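You operate a simulated robot arm through the tools that you are given. There is no shell and no other tool. Be economical: measure what you need, move in short steps, check, and stop when the job is done.

Carry out the task below with a simulated robot arm. There is one attempt and no reset: what you move stays moved.

TASK
Put the black spacer from the top of the steel table in the black pump drip pan and the gold spacer on the gold brass nut there.
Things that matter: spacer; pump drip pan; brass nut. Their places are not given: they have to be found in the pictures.

It is judged by the outcome, as a careful person would: the job done as asked, and still so three seconds after it is handed in. It fails if anything else is knocked over, pushed out of place, dropped, spilled or broken.

THE ROBOT
A 7-joint arm with a two-finger parallel gripper, fixed in place. Base frame: the origin is at the foot of the arm, x ahead of it, y to its left, z up; the work surface is at about z = 820. Lengths are in mm, angles in rad, forces in N, time in s.
With the tool pointing down near the work surface it reaches from about 300 to 700 mm from the base axis. Its first joint turns from -1.152 to 1.152 rad. Payload 1.57 kg.
Tool frame: the origin (TCP) lies between the finger pads and is the grasp point; the fingertips stand 30 mm ahead of it; z points along the fingers, y is the line along which they close. The gripper opens to 110 mm. The fingers are 24 mm wide and 12 mm thick; the gripper's body (48 by 112 mm) begins 78 mm behind the TCP.
Orientation is that of the tool frame in the base frame, as a unit quaternion [w, x, y, z]. With the fingers straight down and closing along the base's y, the tool's x points along the base's -x, its y along +y and its z along -z.

THE INTERFACE
- The arm moves only by the tool nudge_tool. Its argument "rows" is a list of rows, each an object of numbers (a shift or turn left out is 0, a gripper value left out holds the last): "dx", "dy", "dz": the shift along the tool's x, y, z in mm; "spin": the turn about the tool's z in rad; "grip": the gripper command, from -1 (fully open) to 1 (shut), values between in proportion. In form: [{"dx": .., "dy": .., "dz": .., "spin": .., "grip": ..}, ...]. A call has 1 to 8 rows; each row shifts and turns the commanded pose from where the row before left it, along the tool's axes as they then stand. A row lasts 0.2 s, in which the tool goes at most 50 mm and 0.15 rad; a call with a longer step from one row to the next is refused whole, and so is a gripper value outside its range. A pose out of reach is approached as far as the arm can. The call stops where the force on the tool passes 40 N (or 10 N more than at its start, if that is more) or the arm is blocked; 0.2 s more then pass. The fingers move at their own pace (about 108 mm/s each) and stop on an object; they squeeze with about 43 N. The grip force told is the motor's: it shows also when the fingers shut on nothing. Time passes only in rows, and 0.2 s behind the last, so rows that do not move let the fingers close. It gives the time, the measured TCP pose, the force on the tool (base axes), the opening and the grip force at its end, in the units of the frame above (readings bear some noise), and new pictures: "pictures" is both (left out), scene, wrist or none.
- Cameras (640 x 400 px; columns grow to the right, rows downward): "scene" is fixed at [174.3, -410.6, 1387.9]; the picture's right is [0.59, -0.80, 0.00], its down [-0.59, -0.43, -0.68] and it looks along [0.55, 0.40, -0.73] (base axes); focal length 302 px, centre (320, 200). "wrist" rides on the gripper at [-36, 0, -80] in the tool frame; the picture's right is [0.00, -1.00, 0.00], its down [0.97, 0.00, -0.24] and it looks along [0.24, 0.00, 0.97] (tool axes); focal length 218 px, centre (320, 200).
- point_at(camera, pixels): there is no depth. For up to 12 entries [column, row, z] of the newest picture of that camera ("zoom" is the newest enlarged one), the place [x, y] in the base frame at which the ray of that pixel passes the height z, good to about 3 mm. No time passes.
- zoom(camera, box): a new picture of the part [left, top, right, bottom] of that camera's present view, enlarged. No time passes.
- close_job(): hands the job in; it is judged then, once.

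Work in short steps. Measure before you move; look again where a grasp or a placing could have gone wrong, and mend it. You have 60 turns and 120 pictures in all, the two below and enlarged ones among them. Open the gripper and draw the arm clear of the work before you hand the job in, unless the task says otherwise; then end with one line.

The tools are called after "Emit:" as name(argument=value, ...) on one line, values as JSON. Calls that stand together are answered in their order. nudge_tool: Moves the arm, as the interface text tells. Its arguments: {"type":"object","properties":{"rows":{"type":"array"},"pictures":{"type":"string","enum":["both","scene","wrist","none"]}},"required":["rows"]} The other tools are called the same way: point_at (camera, pixels) gives the place at which the rays of pixels pass given heights; zoom (camera, box) takes an enlarged picture of a part of a camera's view; close_job () hands the job in.

At the start:

```text
clock: 0.0
position: [438.8, 120.1, 1090.1]
ee_rot: [0.0, 0.0, 1.0, -0.001]
ft_force: [0.4, -0.2, 0.5]
grip_width: 109.7
grip_force: 0.0
```

scene: 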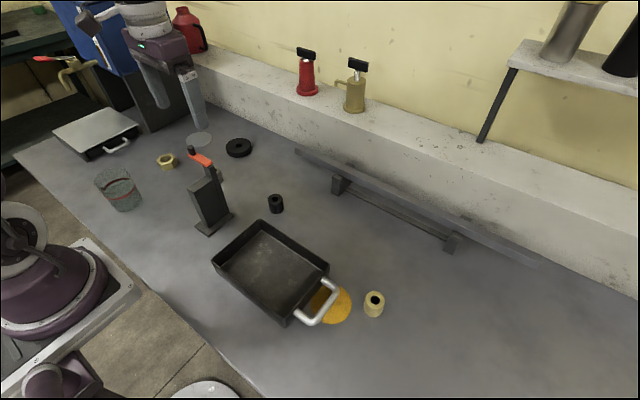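
wrist: 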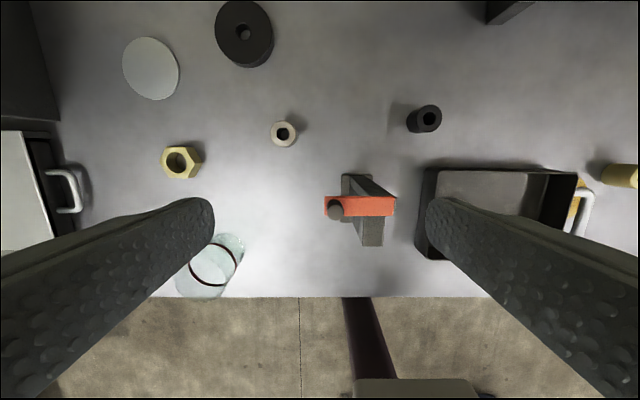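

I'll zoom in on the candidates: the black spacer near scene (276,203), the gold spacer at (373,303), the nut at (166,161), and the pan at (270,270).

Emit:
zoom(camera="scene", box=[200, 180, 400, 330])

Emit:
zoom(camera="scene", box=[80, 110, 260, 240])

Emit:
zoom(camera="wrist", box=[140, 80, 460, 280])

Emit:
point_at(camera="scene", pixels=[[276, 198, 850], [276, 212, 820], [375, 298, 850], [373, 314, 820], [166, 157, 840], [166, 169, 820], [213, 263, 860], [264, 221, 860], [329, 267, 860], [284, 318, 860]])

Emit:
point_at(camera="wrist", pixels=[[429, 118, 850], [177, 162, 840], [284, 133, 840], [620, 175, 840], [335, 205, 930], [395, 205, 930]])

```text
2.67 times, centred on (300, 255) of scene
```

zoom: 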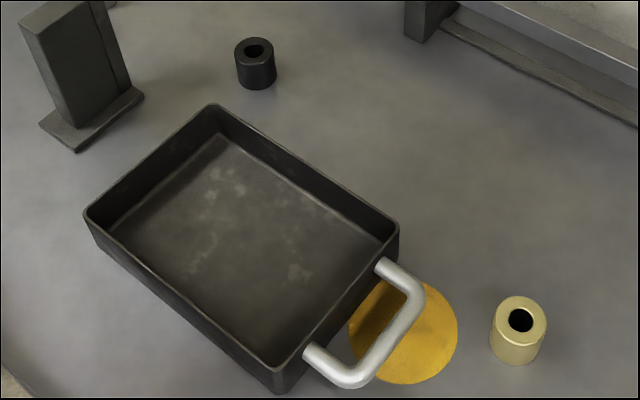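

```text
3.08 times, centred on (170, 175) of scene
```

zoom: 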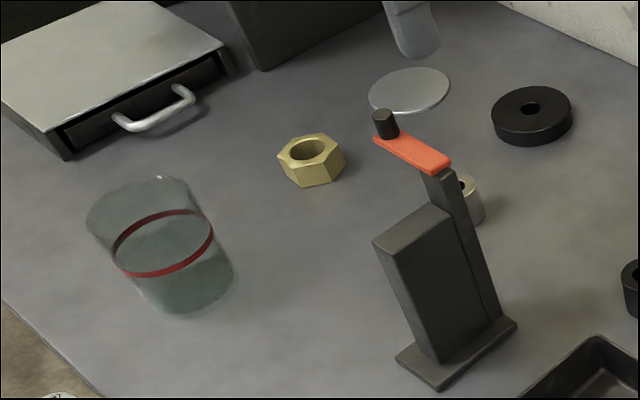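

```text
2.00 times, centred on (300, 180) of wrist
```

zoom: 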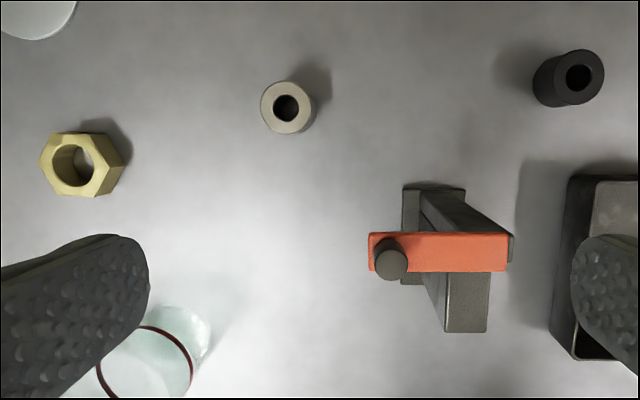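

```text
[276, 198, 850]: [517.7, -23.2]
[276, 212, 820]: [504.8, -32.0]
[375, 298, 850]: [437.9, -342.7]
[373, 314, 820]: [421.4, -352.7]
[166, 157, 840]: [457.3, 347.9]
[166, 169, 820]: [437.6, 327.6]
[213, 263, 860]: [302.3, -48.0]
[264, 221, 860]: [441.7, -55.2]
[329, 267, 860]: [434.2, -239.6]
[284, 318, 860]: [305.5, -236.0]
```

```text
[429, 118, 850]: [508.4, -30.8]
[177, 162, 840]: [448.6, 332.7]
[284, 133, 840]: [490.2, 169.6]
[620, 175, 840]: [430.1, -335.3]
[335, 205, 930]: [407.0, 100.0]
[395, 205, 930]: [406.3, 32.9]
```

The gold spacer is at about (434,-344), the nut at about (448,325), and the black spacer at about (511,-28) with its top near z 858. I'll move above the black spacer, staying high, with the gripper half open.

Emit:
nudge_tool(rows=[{"dx": -18, "dy": -37, "grip": 0}, {"dx": -18, "dy": -37}, {"dx": -18, "dy": -37}, {"dx": -18, "dy": -37}, {"dz": 40}, {"dz": 40}, {"dz": 10}])

```text
clock: 1.6
position: [510.2, -30.0, 999.5]
ee_rot: [0.0, 0.0, 1.0, 0.0]
ft_force: [-0.6, -0.5, 0.0]
grip_width: 55.0
grip_force: 0.0
```

scene: 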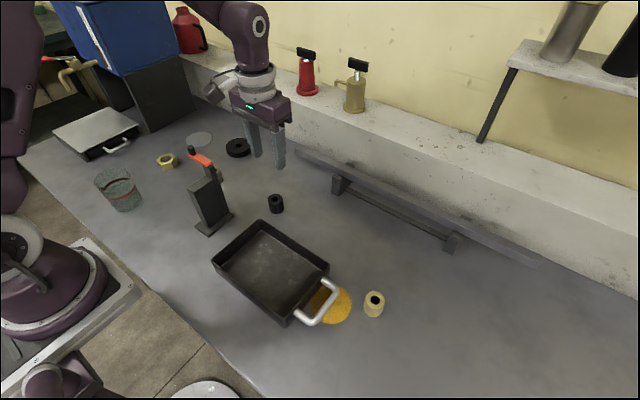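
wrist: 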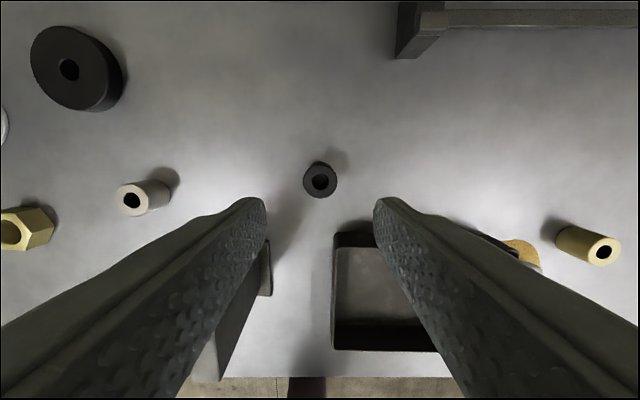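

Emit:
zoom(camera="wrist", box=[280, 140, 360, 220])

Emit:
point_at(camera="wrist", pixels=[[321, 181, 858], [603, 252, 858], [14, 230, 845], [305, 181, 858], [337, 181, 858]])

```text
5.00 times, centred on (320, 180) of wrist
```

zoom: 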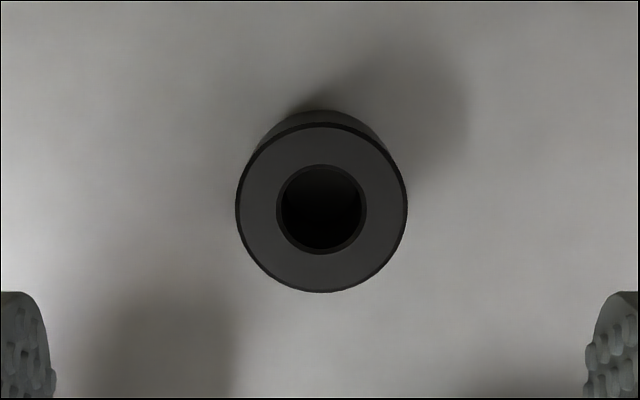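

```text
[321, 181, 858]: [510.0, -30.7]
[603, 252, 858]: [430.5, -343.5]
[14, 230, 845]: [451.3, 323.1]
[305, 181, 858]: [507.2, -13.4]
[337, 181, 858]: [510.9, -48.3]
```

The black spacer is centred at (510,-30.5) and about 35 mm across. I'll descend to a TCP of about z 857 and close.

Emit:
nudge_tool(rows=[{"dz": 40}, {"dz": 40}, {"dz": 35}, {"dz": 20}, {"dz": 7}, {}, {"grip": 1}, {}])

```text
clock: 3.4
position: [511.0, -29.3, 858.8]
ee_rot: [0.0, -0.001, 1.0, -0.001]
ft_force: [-0.3, 0.1, 0.7]
grip_width: 34.8
grip_force: 41.9
```

scene: 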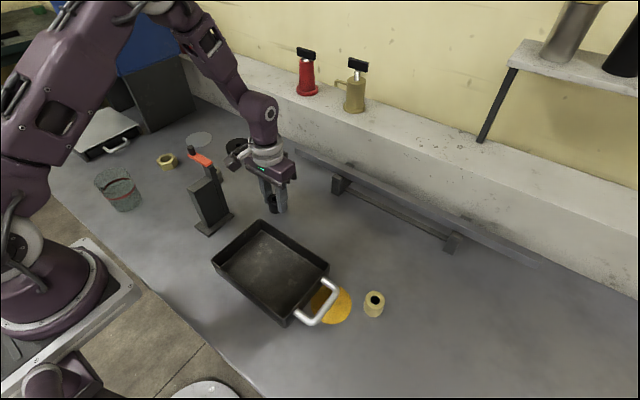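
wrist: 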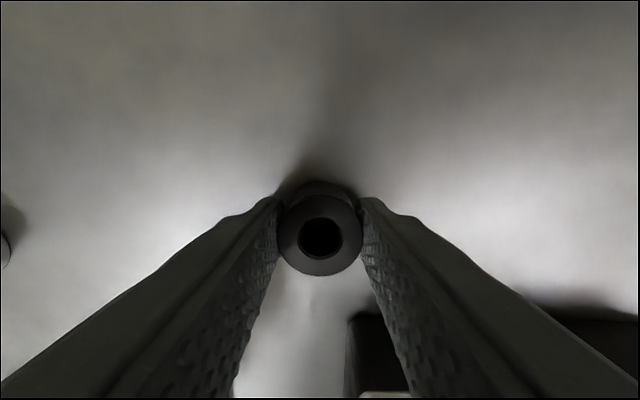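

The spacer is held at 34.8 mm. I'll lift it, then move above the pan centre at about (375,-143).

Emit:
nudge_tool(rows=[{"dz": -40}, {"dz": -40}, {"dz": -30}, {"dx": 34, "dy": -28.5}, {"dx": 34, "dy": -28.5}, {"dx": 34, "dy": -28.5}, {"dx": 34, "dy": -28.5}])

```text
clock: 5.0
position: [371.5, -142.9, 968.4]
ee_rot: [0.0, 0.0, 1.0, 0.0]
ft_force: [-0.3, 0.2, -0.6]
grip_width: 0.0
grip_force: 21.3
```

scene: 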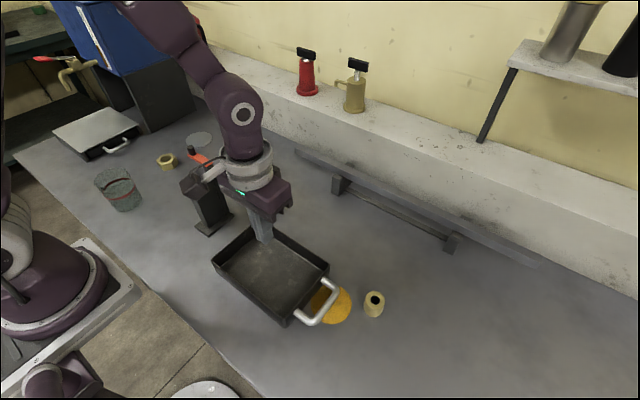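
wrist: 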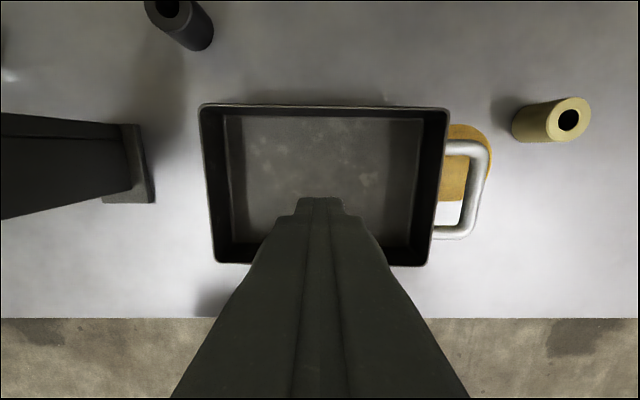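

The fingers shut on nothing, so the spacer slipped out. It's still standing near wrist (178,22). I'll open, go back above it and measure again.

Emit:
nudge_tool(rows=[{"grip": 0, "dz": -20}, {"dx": -34, "dy": 28.5}, {"dx": -34, "dy": 28.5}, {"dx": -34, "dy": 28.5}, {"dx": -34, "dy": 28.5}, {}], pictures="both")

Emit:
zoom(camera="scene", box=[230, 160, 330, 230])

```text
clock: 6.4
position: [511.7, -29.4, 988.3]
ee_rot: [0.0, 0.0, 1.0, 0.001]
ft_force: [-0.1, 0.8, -0.3]
grip_width: 55.0
grip_force: 0.0
```

scene: 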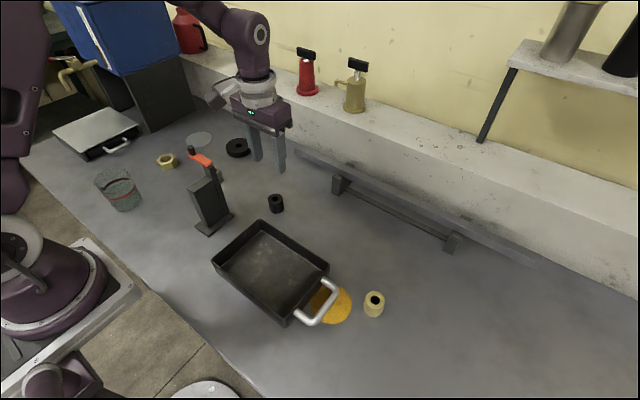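
wrist: 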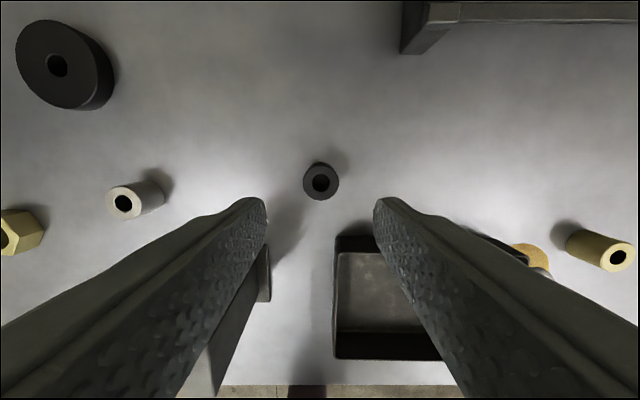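

```text
5.71 times, centred on (280, 195) of scene
```

zoom: 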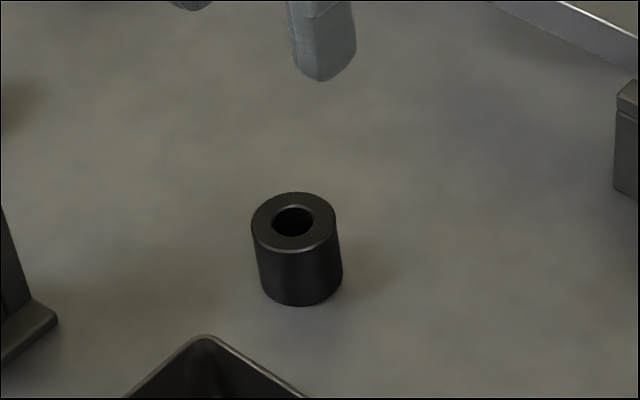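

The spacer is upright and centred where it was. I'll grip about 6 mm lower, squeeze longer and lift gently.

Emit:
nudge_tool(rows=[{"dz": 45}, {"dz": 45}, {"dz": 30}, {"dz": 12}, {"dz": 4}, {}, {}], pictures="none")

Emit:
nudge_tool(rows=[{"grip": 1}, {}, {}, {}], pictures="wrist")

Emit:
nudge_tool(rows=[{"dz": -3}, {"dz": -5}, {"dz": -8}, {"dz": -8}])

```text
clock: 8.0
position: [509.2, -29.6, 851.7]
ee_rot: [0.0, 0.0, 1.0, 0.0]
ft_force: [-0.3, -0.3, -0.4]
grip_width: 55.0
grip_force: 0.0
```

```text
clock: 9.0
position: [510.7, -29.7, 851.9]
ee_rot: [0.0, 0.0, 1.0, 0.0]
ft_force: [-0.6, -0.1, 0.0]
grip_width: 34.8
grip_force: 42.6
```

wrist: 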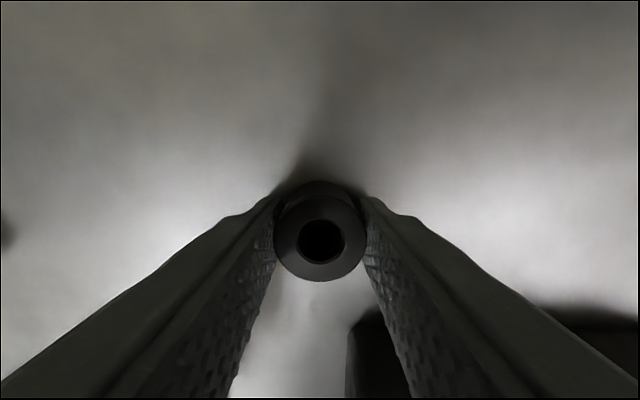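

```text
clock: 10.0
position: [509.4, -29.2, 875.6]
ee_rot: [0.0, 0.0, 1.0, 0.0]
ft_force: [-0.6, 0.2, -1.3]
grip_width: 34.9
grip_force: 41.8
```

scene: 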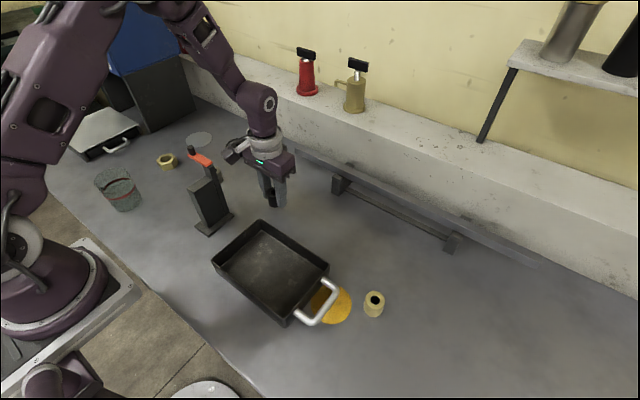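
wrist: 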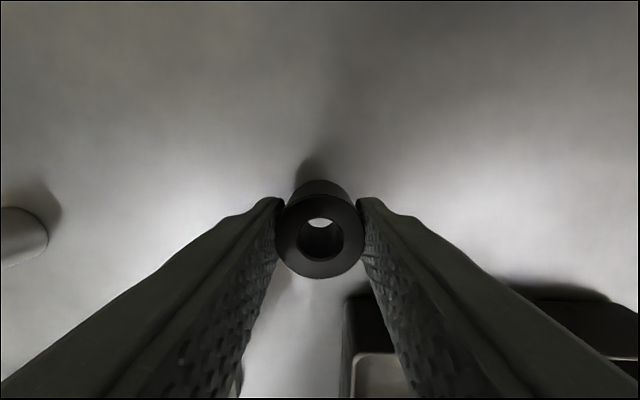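

It's lifted: the floor now shows through the hole. I'll keep going slowly and check for slipping.

Emit:
nudge_tool(rows=[{"dz": -10}, {"dz": -10}, {"dz": -10}, {"dz": -10}, {"dz": -10}], pictures="wrist")

Emit:
zoom(camera="scene", box=[220, 130, 340, 230])

```text
clock: 11.2
position: [509.1, -28.8, 927.1]
ee_rot: [0.0, 0.001, 1.0, 0.0]
ft_force: [-0.6, 0.5, -1.8]
grip_width: 34.6
grip_force: 41.8
```

wrist: 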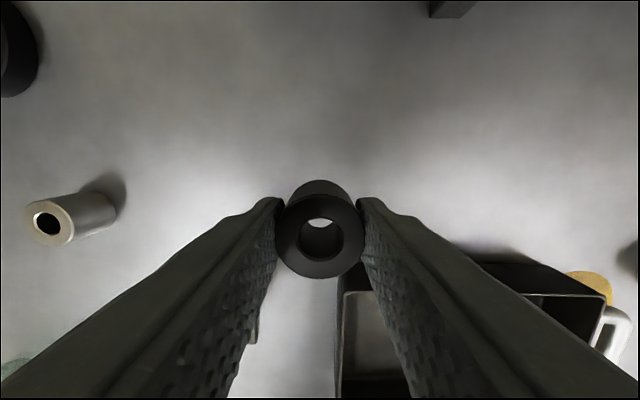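

```text
4.00 times, centred on (280, 180) of scene
```

zoom: 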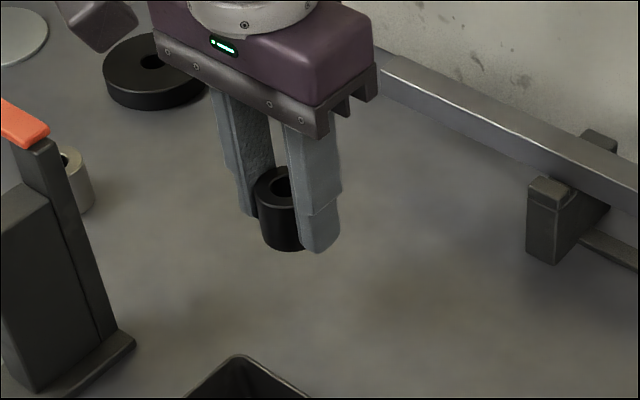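

It's held steady. I'll carry it slowly to the pan.

Emit:
nudge_tool(rows=[{"dx": 10, "dy": -8, "dz": -3}, {"dx": 17, "dy": -14}, {"dx": 20, "dy": -17}, {"dx": 20, "dy": -17}, {"dx": 20, "dy": -17}, {"dx": 20, "dy": -17}, {"dx": 17, "dy": -14}, {"dx": 10, "dy": -9}])

Emit:
zoom(camera="scene", box=[190, 180, 350, 340])

```text
clock: 13.0
position: [376.2, -142.1, 929.2]
ee_rot: [-0.001, 0.0, 1.0, 0.001]
ft_force: [1.0, -0.4, -1.4]
grip_width: 34.8
grip_force: 42.5
```

scene: 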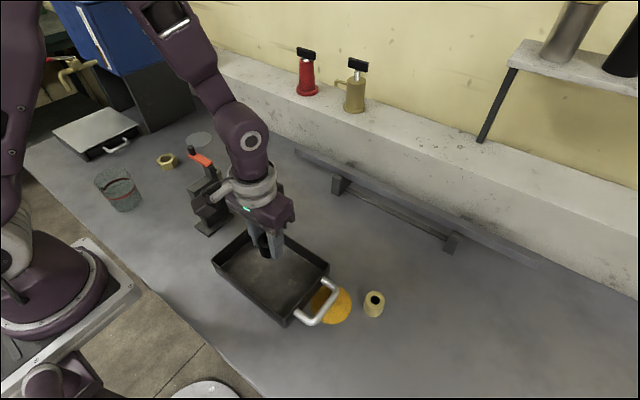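
wrist: 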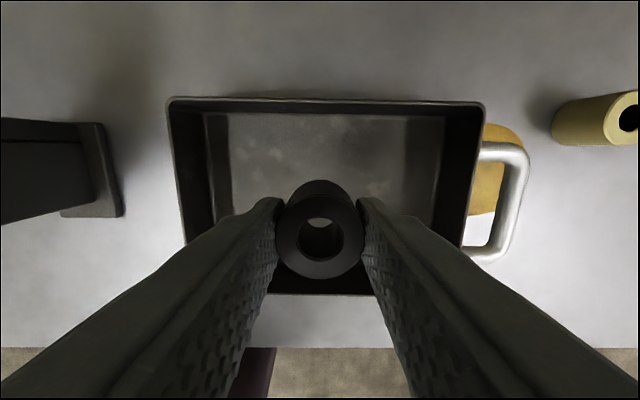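

```text
2.50 times, centred on (270, 260) of scene
```

zoom: 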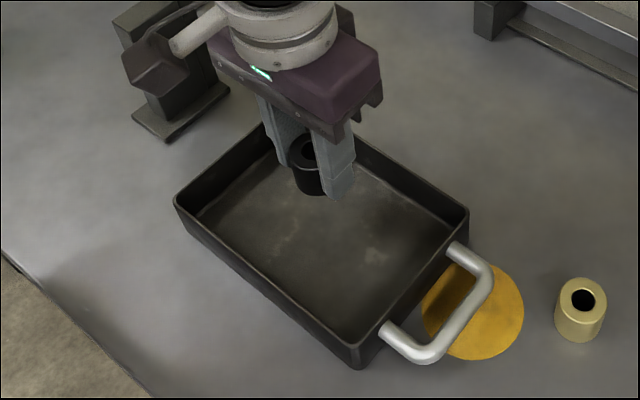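

It's still held and centred over the pan. I'll lower it, using small steps at the end to feel the floor.

Emit:
nudge_tool(rows=[{"dz": 15}, {"dz": 20}, {"dz": 15}, {"dz": 10}, {"dz": 4}, {}], pictures="scene")

Emit:
nudge_tool(rows=[{"dz": 2}, {"dz": 2}, {}], pictures="none")

```text
clock: 14.4
position: [375.0, -142.5, 865.1]
ee_rot: [0.0, 0.0, 1.0, 0.0]
ft_force: [-0.2, -0.7, -1.1]
grip_width: 34.6
grip_force: 42.2
```

scene: 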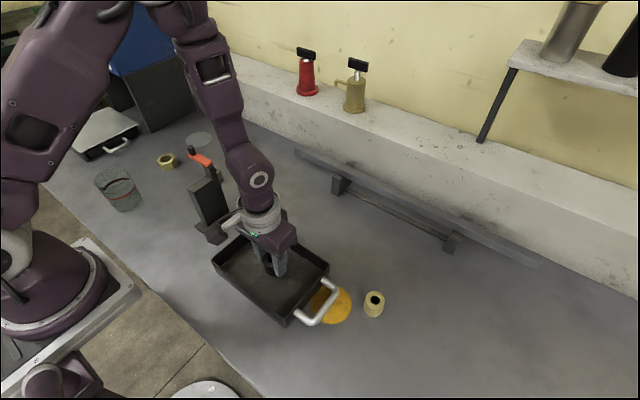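

```text
clock: 15.2
position: [376.1, -142.7, 860.2]
ee_rot: [0.0, 0.0, 1.0, 0.0]
ft_force: [0.7, -0.2, -2.0]
grip_width: 34.8
grip_force: 42.1
```

Emit:
nudge_tool(rows=[{"dz": 1.5}, {"dz": 1}, {}], pictures="none")

Emit:
nudge_tool(rows=[{"dz": 1}, {"dz": 1}, {}], pictures="none")

Emit:
zoom(camera="scene", box=[210, 210, 340, 320])

```text
clock: 16.0
position: [377.5, -142.4, 858.9]
ee_rot: [0.001, 0.0, 1.0, 0.0]
ft_force: [0.8, 2.5, 28.1]
grip_width: 34.9
grip_force: 42.4
```

```text
clock: 16.4
position: [376.0, -142.9, 859.2]
ee_rot: [0.001, 0.0, 1.0, -0.001]
ft_force: [-2.7, 1.6, 14.7]
grip_width: 34.7
grip_force: 42.9
stopped in row 1: the force on the tool passed its limit (the readings are from after the stop); the commanded pose is now the measured one
```

```text
3.64 times, centred on (275, 265) of scene
```

zoom: 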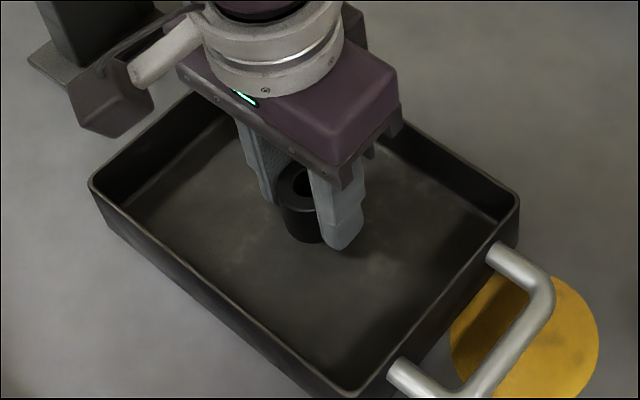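

It's in contact with the pan floor, so I'll release and rise.

Emit:
nudge_tool(rows=[{"grip": 0}, {}, {}, {"dz": -20}, {"dz": -30}, {"dz": -40}, {"dz": -40}])

```text
clock: 18.0
position: [374.8, -142.1, 990.6]
ee_rot: [0.001, 0.0, 1.0, 0.0]
ft_force: [-0.2, 0.7, -0.7]
grip_width: 55.0
grip_force: 0.1
```

scene: 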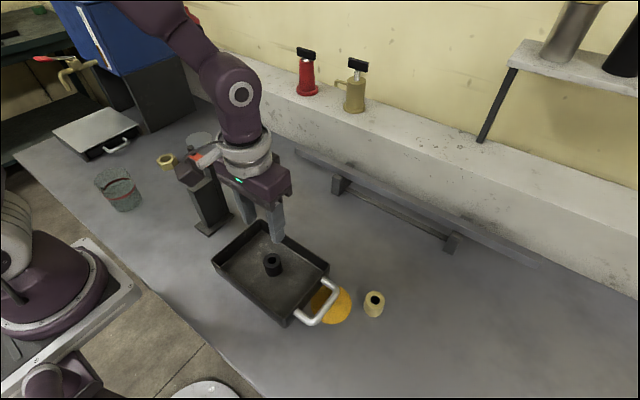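
wrist: 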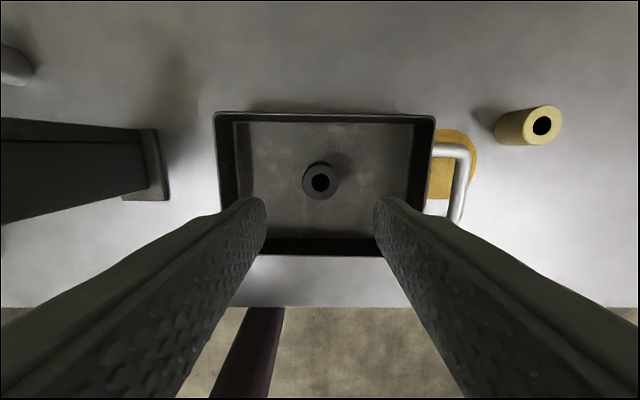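

The black spacer stands in the pan. Next I'll move above the gold spacer.

Emit:
nudge_tool(rows=[{"dx": -11.5, "dy": -40}, {"dx": -11.5, "dy": -40}, {"dx": -11.5, "dy": -40}, {"dx": -11.5, "dy": -40}, {"dx": -11.5, "dy": -41}, {}])

Emit:
zoom(camera="wrist", box=[230, 120, 390, 240])

```text
clock: 19.4
position: [434.1, -343.3, 988.9]
ee_rot: [0.001, 0.0, 1.0, -0.001]
ft_force: [-0.4, -0.5, 0.3]
grip_width: 55.0
grip_force: 0.0
```

scene: 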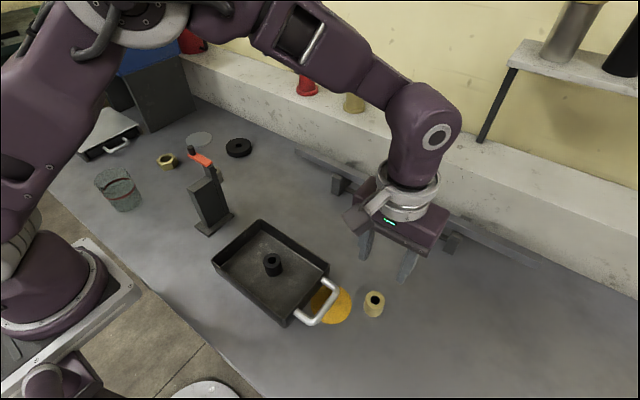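
wrist: 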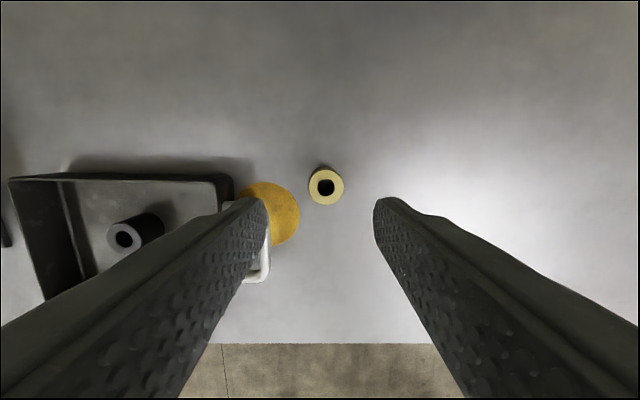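

```text
3.33 times, centred on (310, 180) of wrist
```

zoom: 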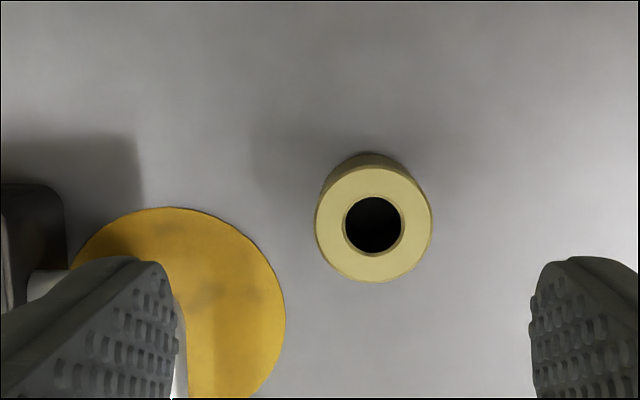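

Emit:
point_at(camera="wrist", pixels=[[325.9, 187.2, 858], [325.9, 187.2, 855], [270, 270, 850], [270, 210, 850], [299, 215, 820]])

Emit:
zoom(camera="scene", box=[300, 260, 400, 330])

```text
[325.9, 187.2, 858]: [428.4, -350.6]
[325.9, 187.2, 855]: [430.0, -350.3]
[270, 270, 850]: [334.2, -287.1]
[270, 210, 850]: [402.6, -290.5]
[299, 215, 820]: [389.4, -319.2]
```

```text
5.71 times, centred on (350, 295) of scene
```

zoom: 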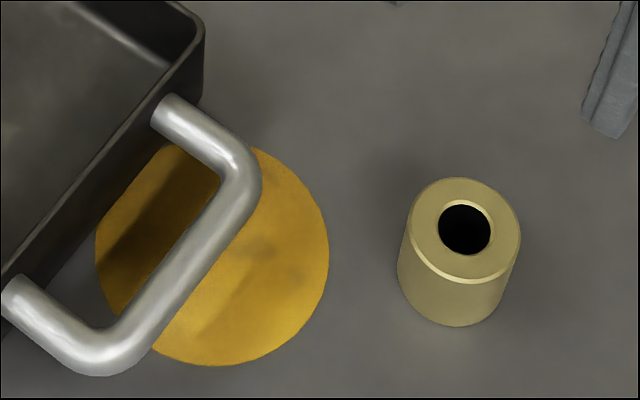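

The gold spacer's centre is about (430.5,-349), and the handle is clear of the fingers. I'll align, descend and grip.

Emit:
nudge_tool(rows=[{"dx": 3.5, "dy": -6}, {"dz": 40}, {"dz": 40}, {"dz": 30}, {"dz": 16}, {"dz": 8}, {}], pictures="wrist")

```text
clock: 21.0
position: [430.8, -349.5, 853.1]
ee_rot: [0.001, -0.001, 1.0, -0.001]
ft_force: [0.1, -0.4, 0.0]
grip_width: 55.0
grip_force: 0.0
```

wrist: 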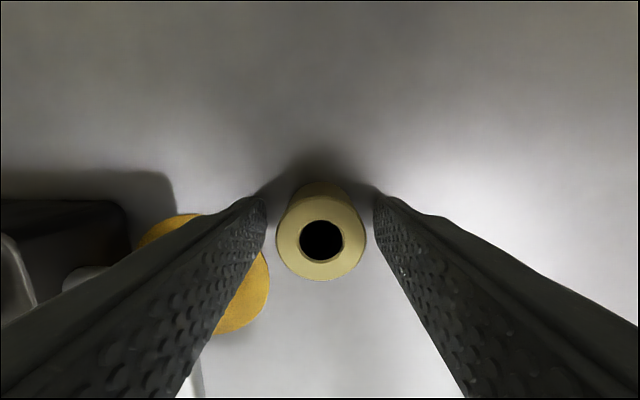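

It's centred. I'll close the gripper and lift gently.

Emit:
nudge_tool(rows=[{"grip": 1}, {}, {}, {}, {"dz": -3}, {"dz": -5}, {"dz": -8}, {"dz": -8}], pictures="wrist")

Emit:
nudge_tool(rows=[{"dz": -12}, {"dz": -14}, {"dz": -15}, {"dz": -15}, {"dz": -15}, {"dz": -15}, {"dz": -15}, {"dz": -10}])

```text
clock: 22.8
position: [430.7, -349.7, 877.9]
ee_rot: [0.001, 0.0, 1.0, 0.0]
ft_force: [-0.3, -0.2, -1.6]
grip_width: 34.6
grip_force: 41.8
```

wrist: 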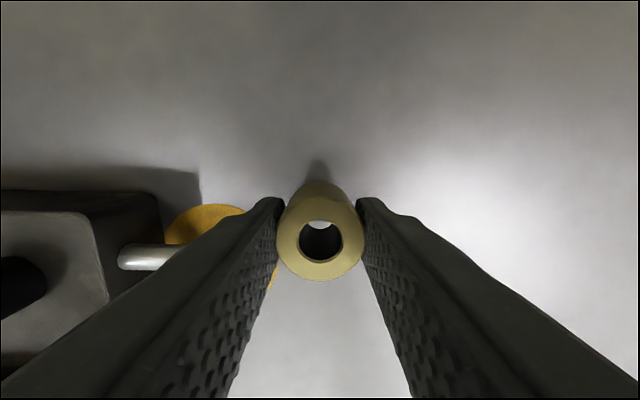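

```text
clock: 24.6
position: [430.7, -349.2, 988.4]
ee_rot: [0.0, 0.001, 1.0, 0.0]
ft_force: [0.3, 0.3, -1.9]
grip_width: 34.8
grip_force: 42.1
```

scene: 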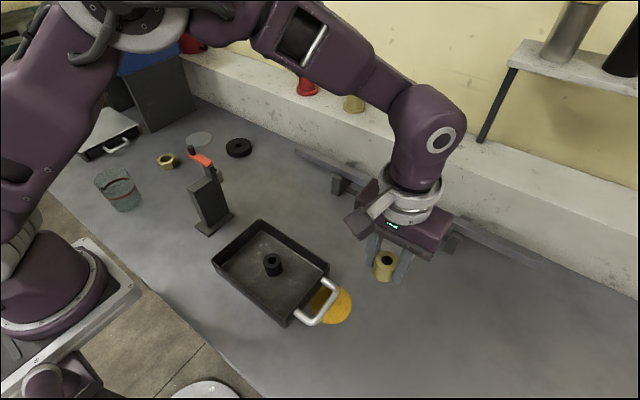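
wrist: 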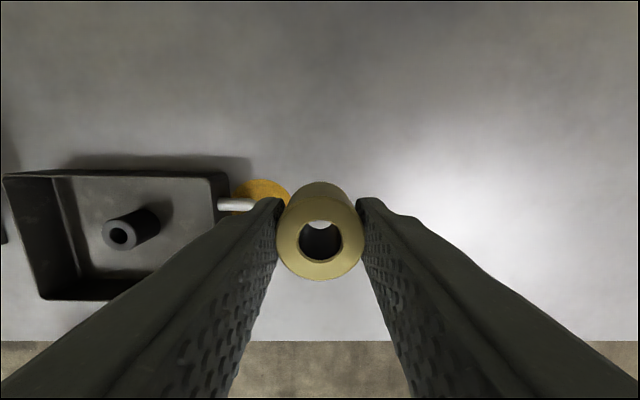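

It's held firmly. I'll carry it toward +y slowly, rising and swinging forward so it passes well clear of the clamp.

Emit:
nudge_tool(rows=[{"dy": 10, "dz": -5}, {"dy": 20, "dx": -5, "dz": -5}, {"dy": 28, "dx": -8, "dz": -5}, {"dy": 28, "dx": -8, "dz": -5}, {"dy": 28, "dx": -8, "dz": -5}, {"dy": 28, "dx": -8, "dz": -5}, {"dy": 28, "dx": -8}, {"dy": 28, "dx": -8}], pictures="none")

Emit:
nudge_tool(rows=[{"dy": 28}, {"dy": 28}, {"dy": 28}, {"dy": 28}, {"dy": 28}, {"dy": 28}, {"dy": 28}, {"dy": 28}], pictures="none")

Emit:
nudge_tool(rows=[{"dy": 28}, {"dy": 28, "dx": 5}, {"dy": 28, "dx": 8}, {"dy": 28, "dx": 8}, {"dy": 28, "dx": 8}, {"dy": 20, "dx": 7}, {"dy": 10}, {}])

```text
clock: 26.4
position: [483.2, -150.8, 1019.9]
ee_rot: [0.001, 0.001, 1.0, -0.001]
ft_force: [-0.1, 0.4, -2.5]
grip_width: 35.0
grip_force: 42.0
```

```text
clock: 28.2
position: [483.1, 73.0, 1019.5]
ee_rot: [0.001, 0.0, 1.0, 0.0]
ft_force: [-0.1, 0.0, -1.3]
grip_width: 34.5
grip_force: 42.0
```

```text
clock: 30.0
position: [445.9, 242.6, 1019.5]
ee_rot: [0.001, 0.0, 1.0, 0.0]
ft_force: [-0.4, 0.3, -0.8]
grip_width: 34.8
grip_force: 41.9
```

scene: 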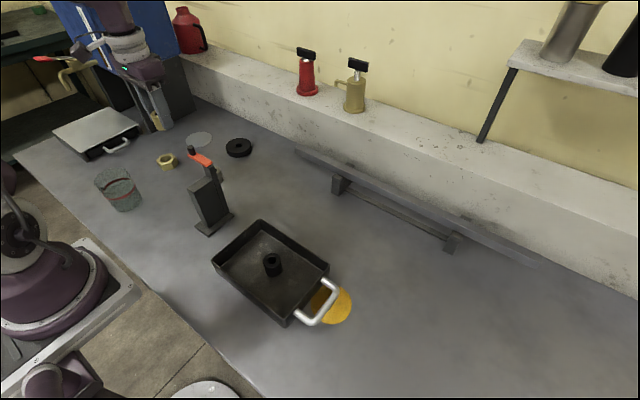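
wrist: 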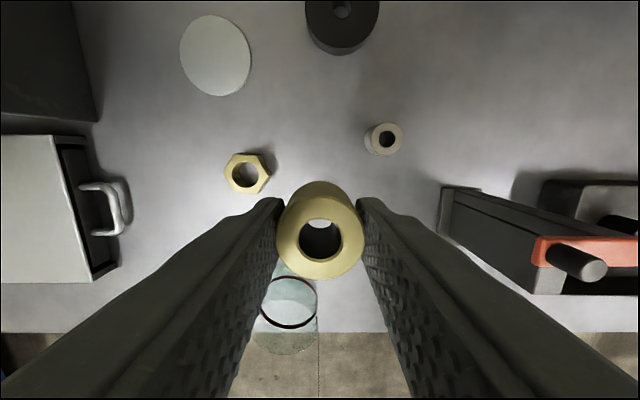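

The spacer is still held. I'll measure the nut from both cameras, along with the glass beside it.

Emit:
zoom(camera="wrist", box=[205, 135, 295, 205])

Emit:
zoom(camera="scene", box=[85, 130, 205, 220])

Emit:
point_at(camera="wrist", pixels=[[245, 174, 840], [245, 174, 845], [290, 278, 880], [290, 278, 900]])

Emit:
point_at(camera="scene", pixels=[[166, 157, 840], [166, 157, 845], [130, 170, 890], [140, 195, 820]])

```text
5.71 times, centred on (250, 170) of wrist
```

zoom: 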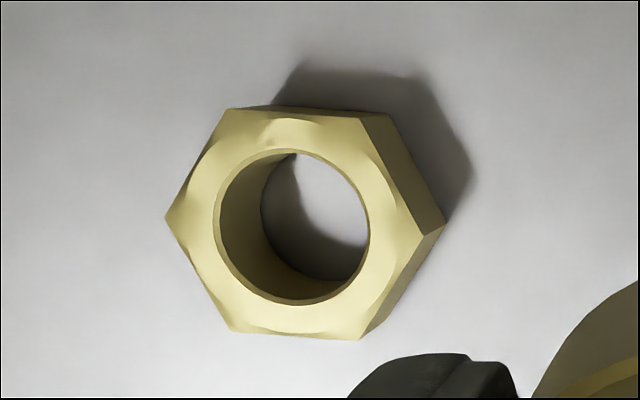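

```text
4.44 times, centred on (145, 175) of scene
```

zoom: 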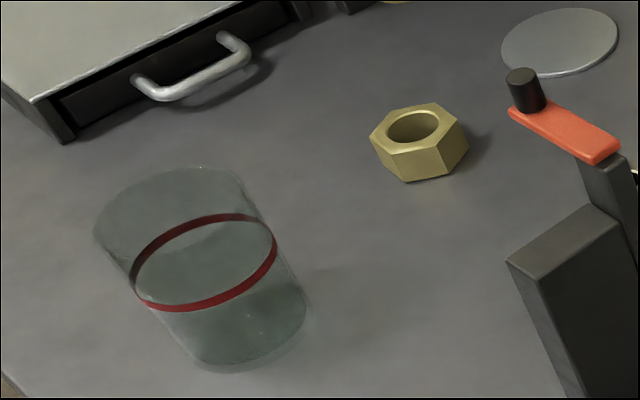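

```text
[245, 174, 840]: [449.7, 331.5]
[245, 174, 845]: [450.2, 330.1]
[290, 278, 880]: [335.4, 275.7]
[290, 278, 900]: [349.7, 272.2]
```

```text
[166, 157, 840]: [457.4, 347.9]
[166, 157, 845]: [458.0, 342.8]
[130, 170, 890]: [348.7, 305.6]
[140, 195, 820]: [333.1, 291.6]
```

Emit:
point_at(camera="wrist", pixels=[[245.8, 174.2, 840], [245.8, 174.2, 850], [245.8, 174.2, 860]])

Emit:
point_at(camera="scene", pixels=[[166.2, 158.3, 840], [166.2, 158.3, 850], [166.2, 158.3, 860]])

```text
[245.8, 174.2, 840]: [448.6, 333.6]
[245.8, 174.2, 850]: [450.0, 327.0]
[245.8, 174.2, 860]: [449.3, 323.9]
```

```text
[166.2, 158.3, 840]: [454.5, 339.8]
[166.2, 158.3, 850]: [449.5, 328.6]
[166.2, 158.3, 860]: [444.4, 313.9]
```

Both cameras agree on the nut: hole centre about (449.7,328), top near z 850. I'll move over it and come down to TCP z 930 for a check.

Emit:
nudge_tool(rows=[{"dy": 12, "dx": -1.5}, {"dy": 22, "dx": -1}, {"dy": 26, "dx": -1}, {"dy": 18}, {"dy": 7.5, "dz": 15}, {"dz": 25}, {"dz": 30}, {"dz": 20}])

Emit:
zoom(camera="scene", box=[100, 90, 240, 190])

Emit:
zoom(camera="wrist", box=[240, 150, 400, 290])

```text
clock: 31.8
position: [451.3, 328.8, 928.7]
ee_rot: [0.002, 0.001, 1.0, 0.001]
ft_force: [-0.6, -0.9, -0.7]
grip_width: 34.8
grip_force: 42.7
```

scene: 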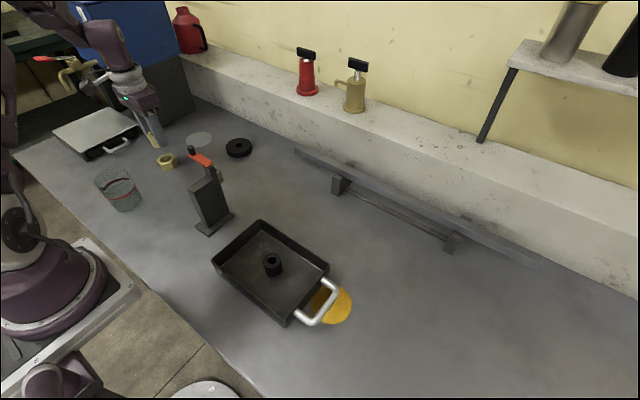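
wrist: 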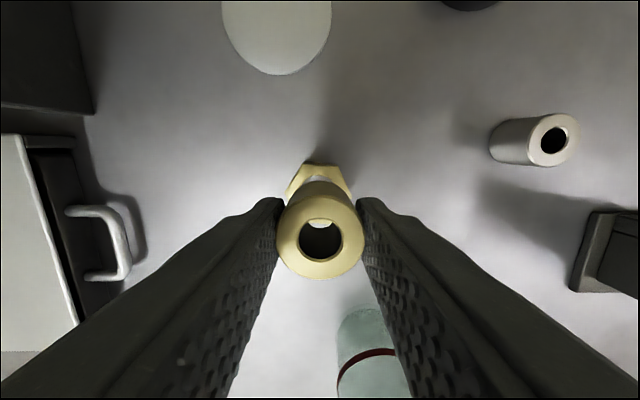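

```text
4.00 times, centred on (170, 140) of scene
```

zoom: 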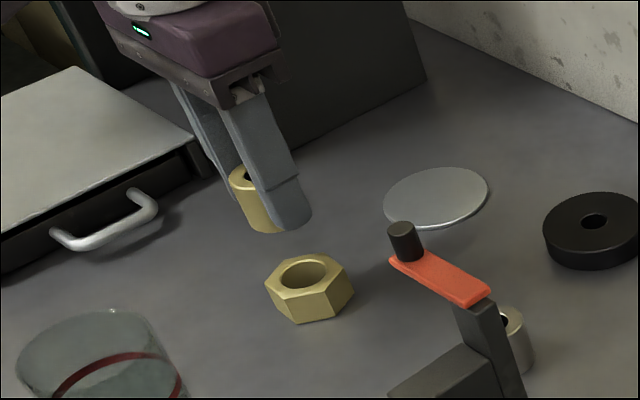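

```text
2.86 times, centred on (320, 220) of wrist
```

zoom: 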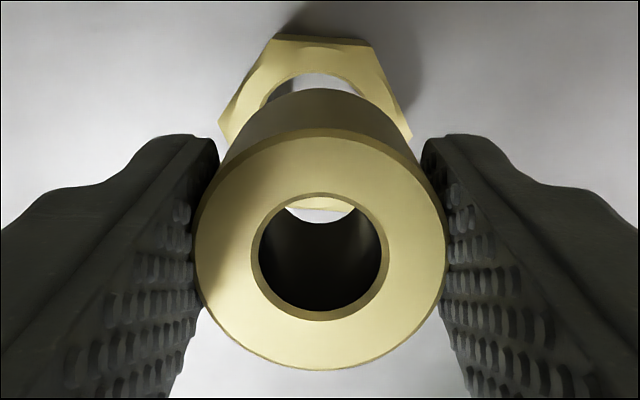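

Sideways alignment looks good, with the nut hole at zoom column 316 against the spacer's 320. I'll lower most of the way and check from the scene.

Emit:
nudge_tool(rows=[{"dz": 12, "dy": 1}, {"dz": 12}, {"dz": 8}, {"dz": 4}, {}], pictures="wrist")

Emit:
zoom(camera="scene", box=[120, 110, 220, 190])

Emit:
zoom(camera="wrist", box=[240, 150, 400, 290])

```text
clock: 33.0
position: [450.1, 329.2, 892.6]
ee_rot: [0.001, 0.0, 1.0, 0.0]
ft_force: [-0.1, -0.7, -1.9]
grip_width: 34.8
grip_force: 42.3
```

wrist: 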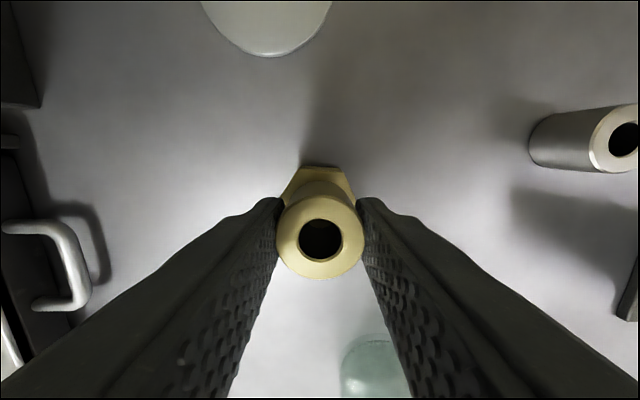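

```text
5.00 times, centred on (170, 150) of scene
```

zoom: 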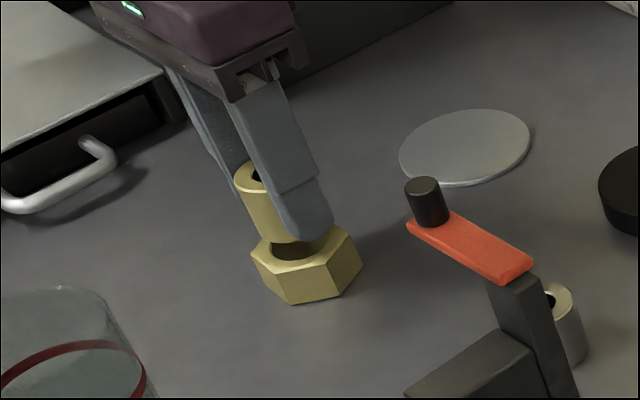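

```text
2.86 times, centred on (320, 220) of wrist
```

zoom: 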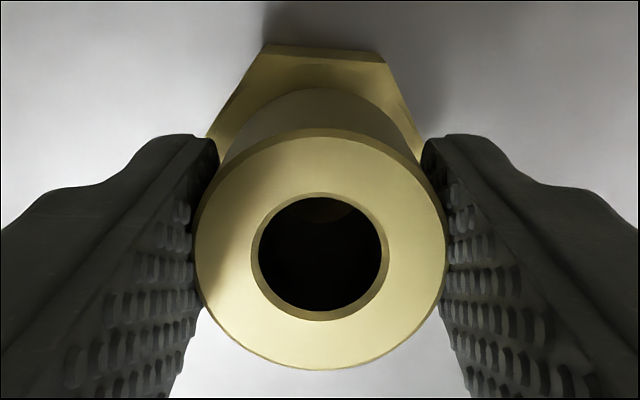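

The alignment looks right with a few mm still to go. I'll lower in small steps until contact.

Emit:
nudge_tool(rows=[{"dz": 3}, {"dz": 2}, {"dz": 1}, {}], pictures="none")

Emit:
zoom(camera="scene", box=[120, 110, 220, 190])

```text
clock: 34.0
position: [450.1, 329.0, 886.7]
ee_rot: [0.001, 0.0, 1.0, 0.0]
ft_force: [0.7, -0.2, -1.4]
grip_width: 34.9
grip_force: 41.6
```

```text
5.00 times, centred on (170, 150) of scene
```

zoom: 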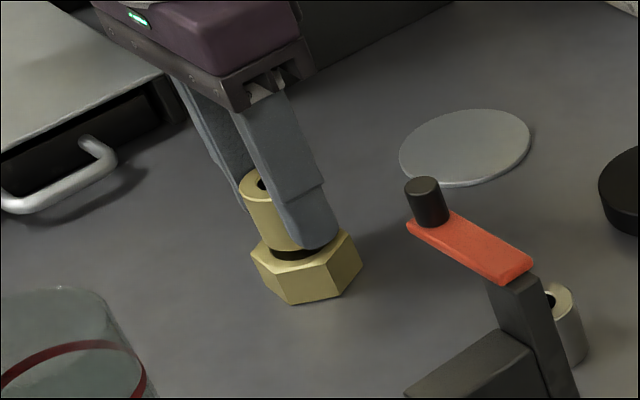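

Emit:
nudge_tool(rows=[{"dz": 1.5}, {"dz": 1}, {}], pictures="none")

Emit:
nudge_tool(rows=[{"dz": 1}, {"dz": 0.5}, {}], pictures="none")

Emit:
zoom(camera="scene", box=[120, 110, 220, 190])

```text
clock: 34.8
position: [450.1, 328.3, 884.5]
ee_rot: [0.0, 0.0, 1.0, 0.0]
ft_force: [-0.3, 0.4, -2.4]
grip_width: 34.7
grip_force: 42.1
```

```text
clock: 35.6
position: [450.3, 329.0, 882.1]
ee_rot: [0.002, 0.0, 1.0, 0.0]
ft_force: [-0.5, -0.2, -2.0]
grip_width: 34.7
grip_force: 41.8
```

```text
5.00 times, centred on (170, 150) of scene
```

zoom: 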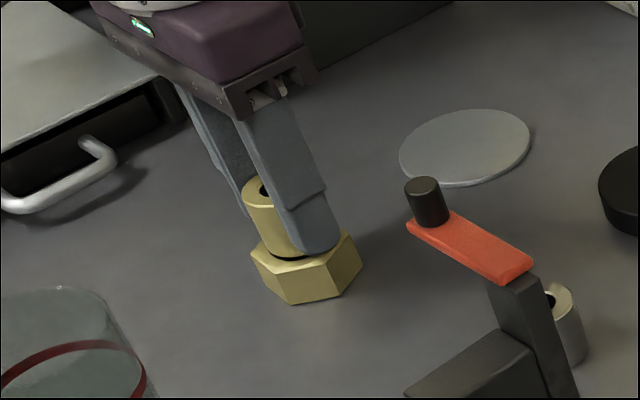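

Emit:
nudge_tool(rows=[{"dz": 1}, {"dz": 0.5}, {}], pictures="none")

Emit:
nudge_tool(rows=[{"dz": 0.7}, {"dz": 0.3}, {}], pictures="none")

Emit:
zoom(camera="scene", box=[130, 130, 200, 180])

```text
clock: 36.4
position: [450.6, 329.3, 882.6]
ee_rot: [0.001, 0.0, 1.0, 0.0]
ft_force: [-0.6, 0.5, -1.5]
grip_width: 34.8
grip_force: 41.1
```

```text
clock: 37.2
position: [451.1, 329.2, 880.7]
ee_rot: [0.001, 0.0, 1.0, 0.0]
ft_force: [0.3, 0.2, -2.3]
grip_width: 34.7
grip_force: 41.8
```

```text
8.00 times, centred on (165, 155) of scene
```

zoom: 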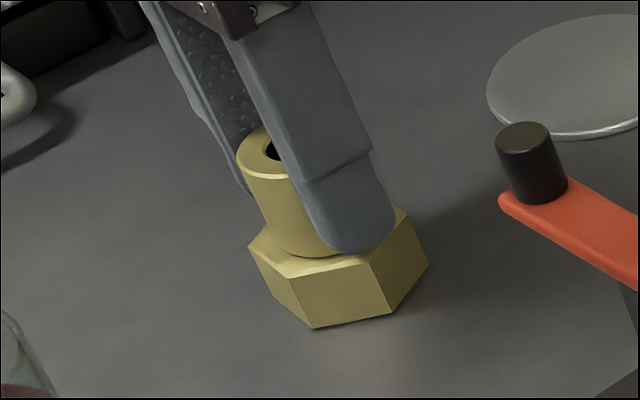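

Emit:
nudge_tool(rows=[{"dz": 0.6}, {"dz": 0.4}, {}], pictures="none")

Emit:
nudge_tool(rows=[{"dz": 0.5}, {"dz": 0.5}, {}], pictures="none")

```text
clock: 38.0
position: [450.6, 329.5, 879.9]
ee_rot: [0.0, 0.0, 1.0, 0.001]
ft_force: [0.2, -0.7, 1.9]
grip_width: 34.7
grip_force: 42.2
```

```text
clock: 38.8
position: [450.4, 329.0, 880.2]
ee_rot: [0.002, 0.0, 1.0, 0.0]
ft_force: [-2.7, -2.4, 25.0]
grip_width: 34.9
grip_force: 42.6
```

It has made contact (25 N). I'll ease off slightly, check, then release.

Emit:
nudge_tool(rows=[{"dz": -0.7}, {}], pictures="none")

Emit:
zoom(camera="scene", box=[130, 130, 200, 180])

Emit:
zoom(camera="wrist", box=[240, 150, 400, 290])

```text
clock: 39.4
position: [450.9, 329.5, 880.8]
ee_rot: [0.001, 0.0, 1.0, 0.0]
ft_force: [0.5, 0.2, 19.2]
grip_width: 34.8
grip_force: 42.1
```

```text
8.00 times, centred on (165, 155) of scene
```

zoom: 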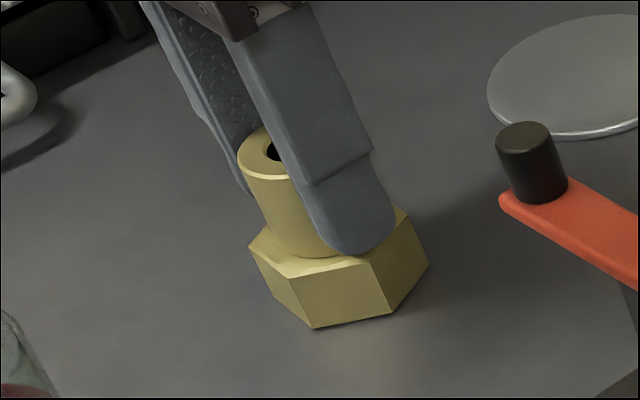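

```text
2.86 times, centred on (320, 220) of wrist
```

zoom: 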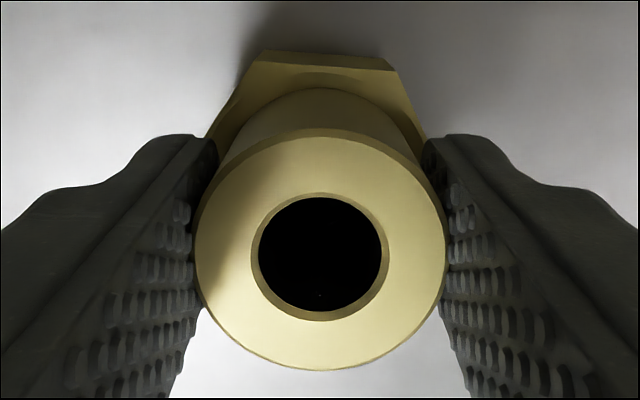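

It's seated and centred. I'll release, then rise straight up.

Emit:
nudge_tool(rows=[{"grip": 0}, {}, {}, {"dz": -15}, {"dz": -30}, {"dz": -40}, {"dz": -40}])

Emit:
zoom(camera="scene", box=[110, 110, 230, 190])

```text
clock: 41.0
position: [450.8, 328.7, 1003.8]
ee_rot: [0.001, 0.002, 1.0, -0.001]
ft_force: [1.2, -0.6, -0.3]
grip_width: 54.9
grip_force: 0.1
```

scene: 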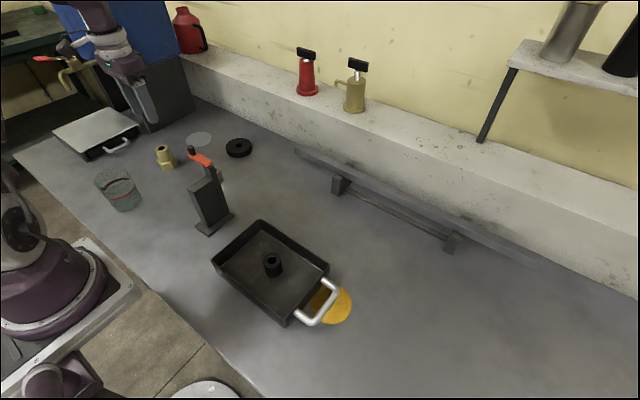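
wrist: 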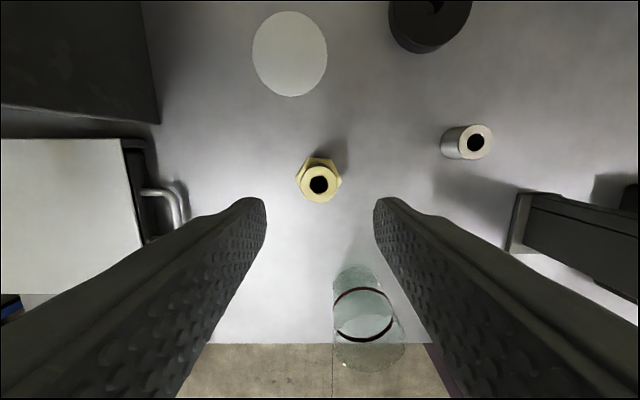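

```text
5.00 times, centred on (170, 150) of scene
```

zoom: 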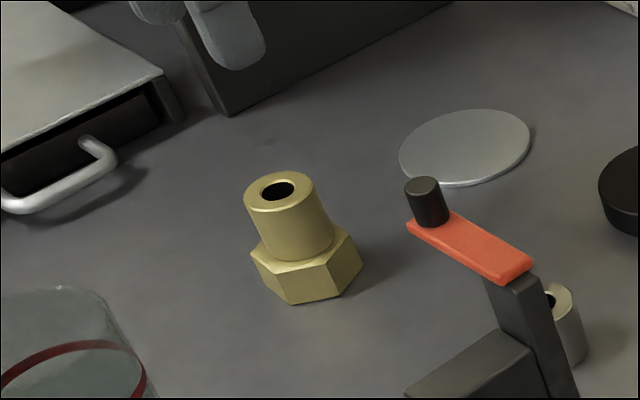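

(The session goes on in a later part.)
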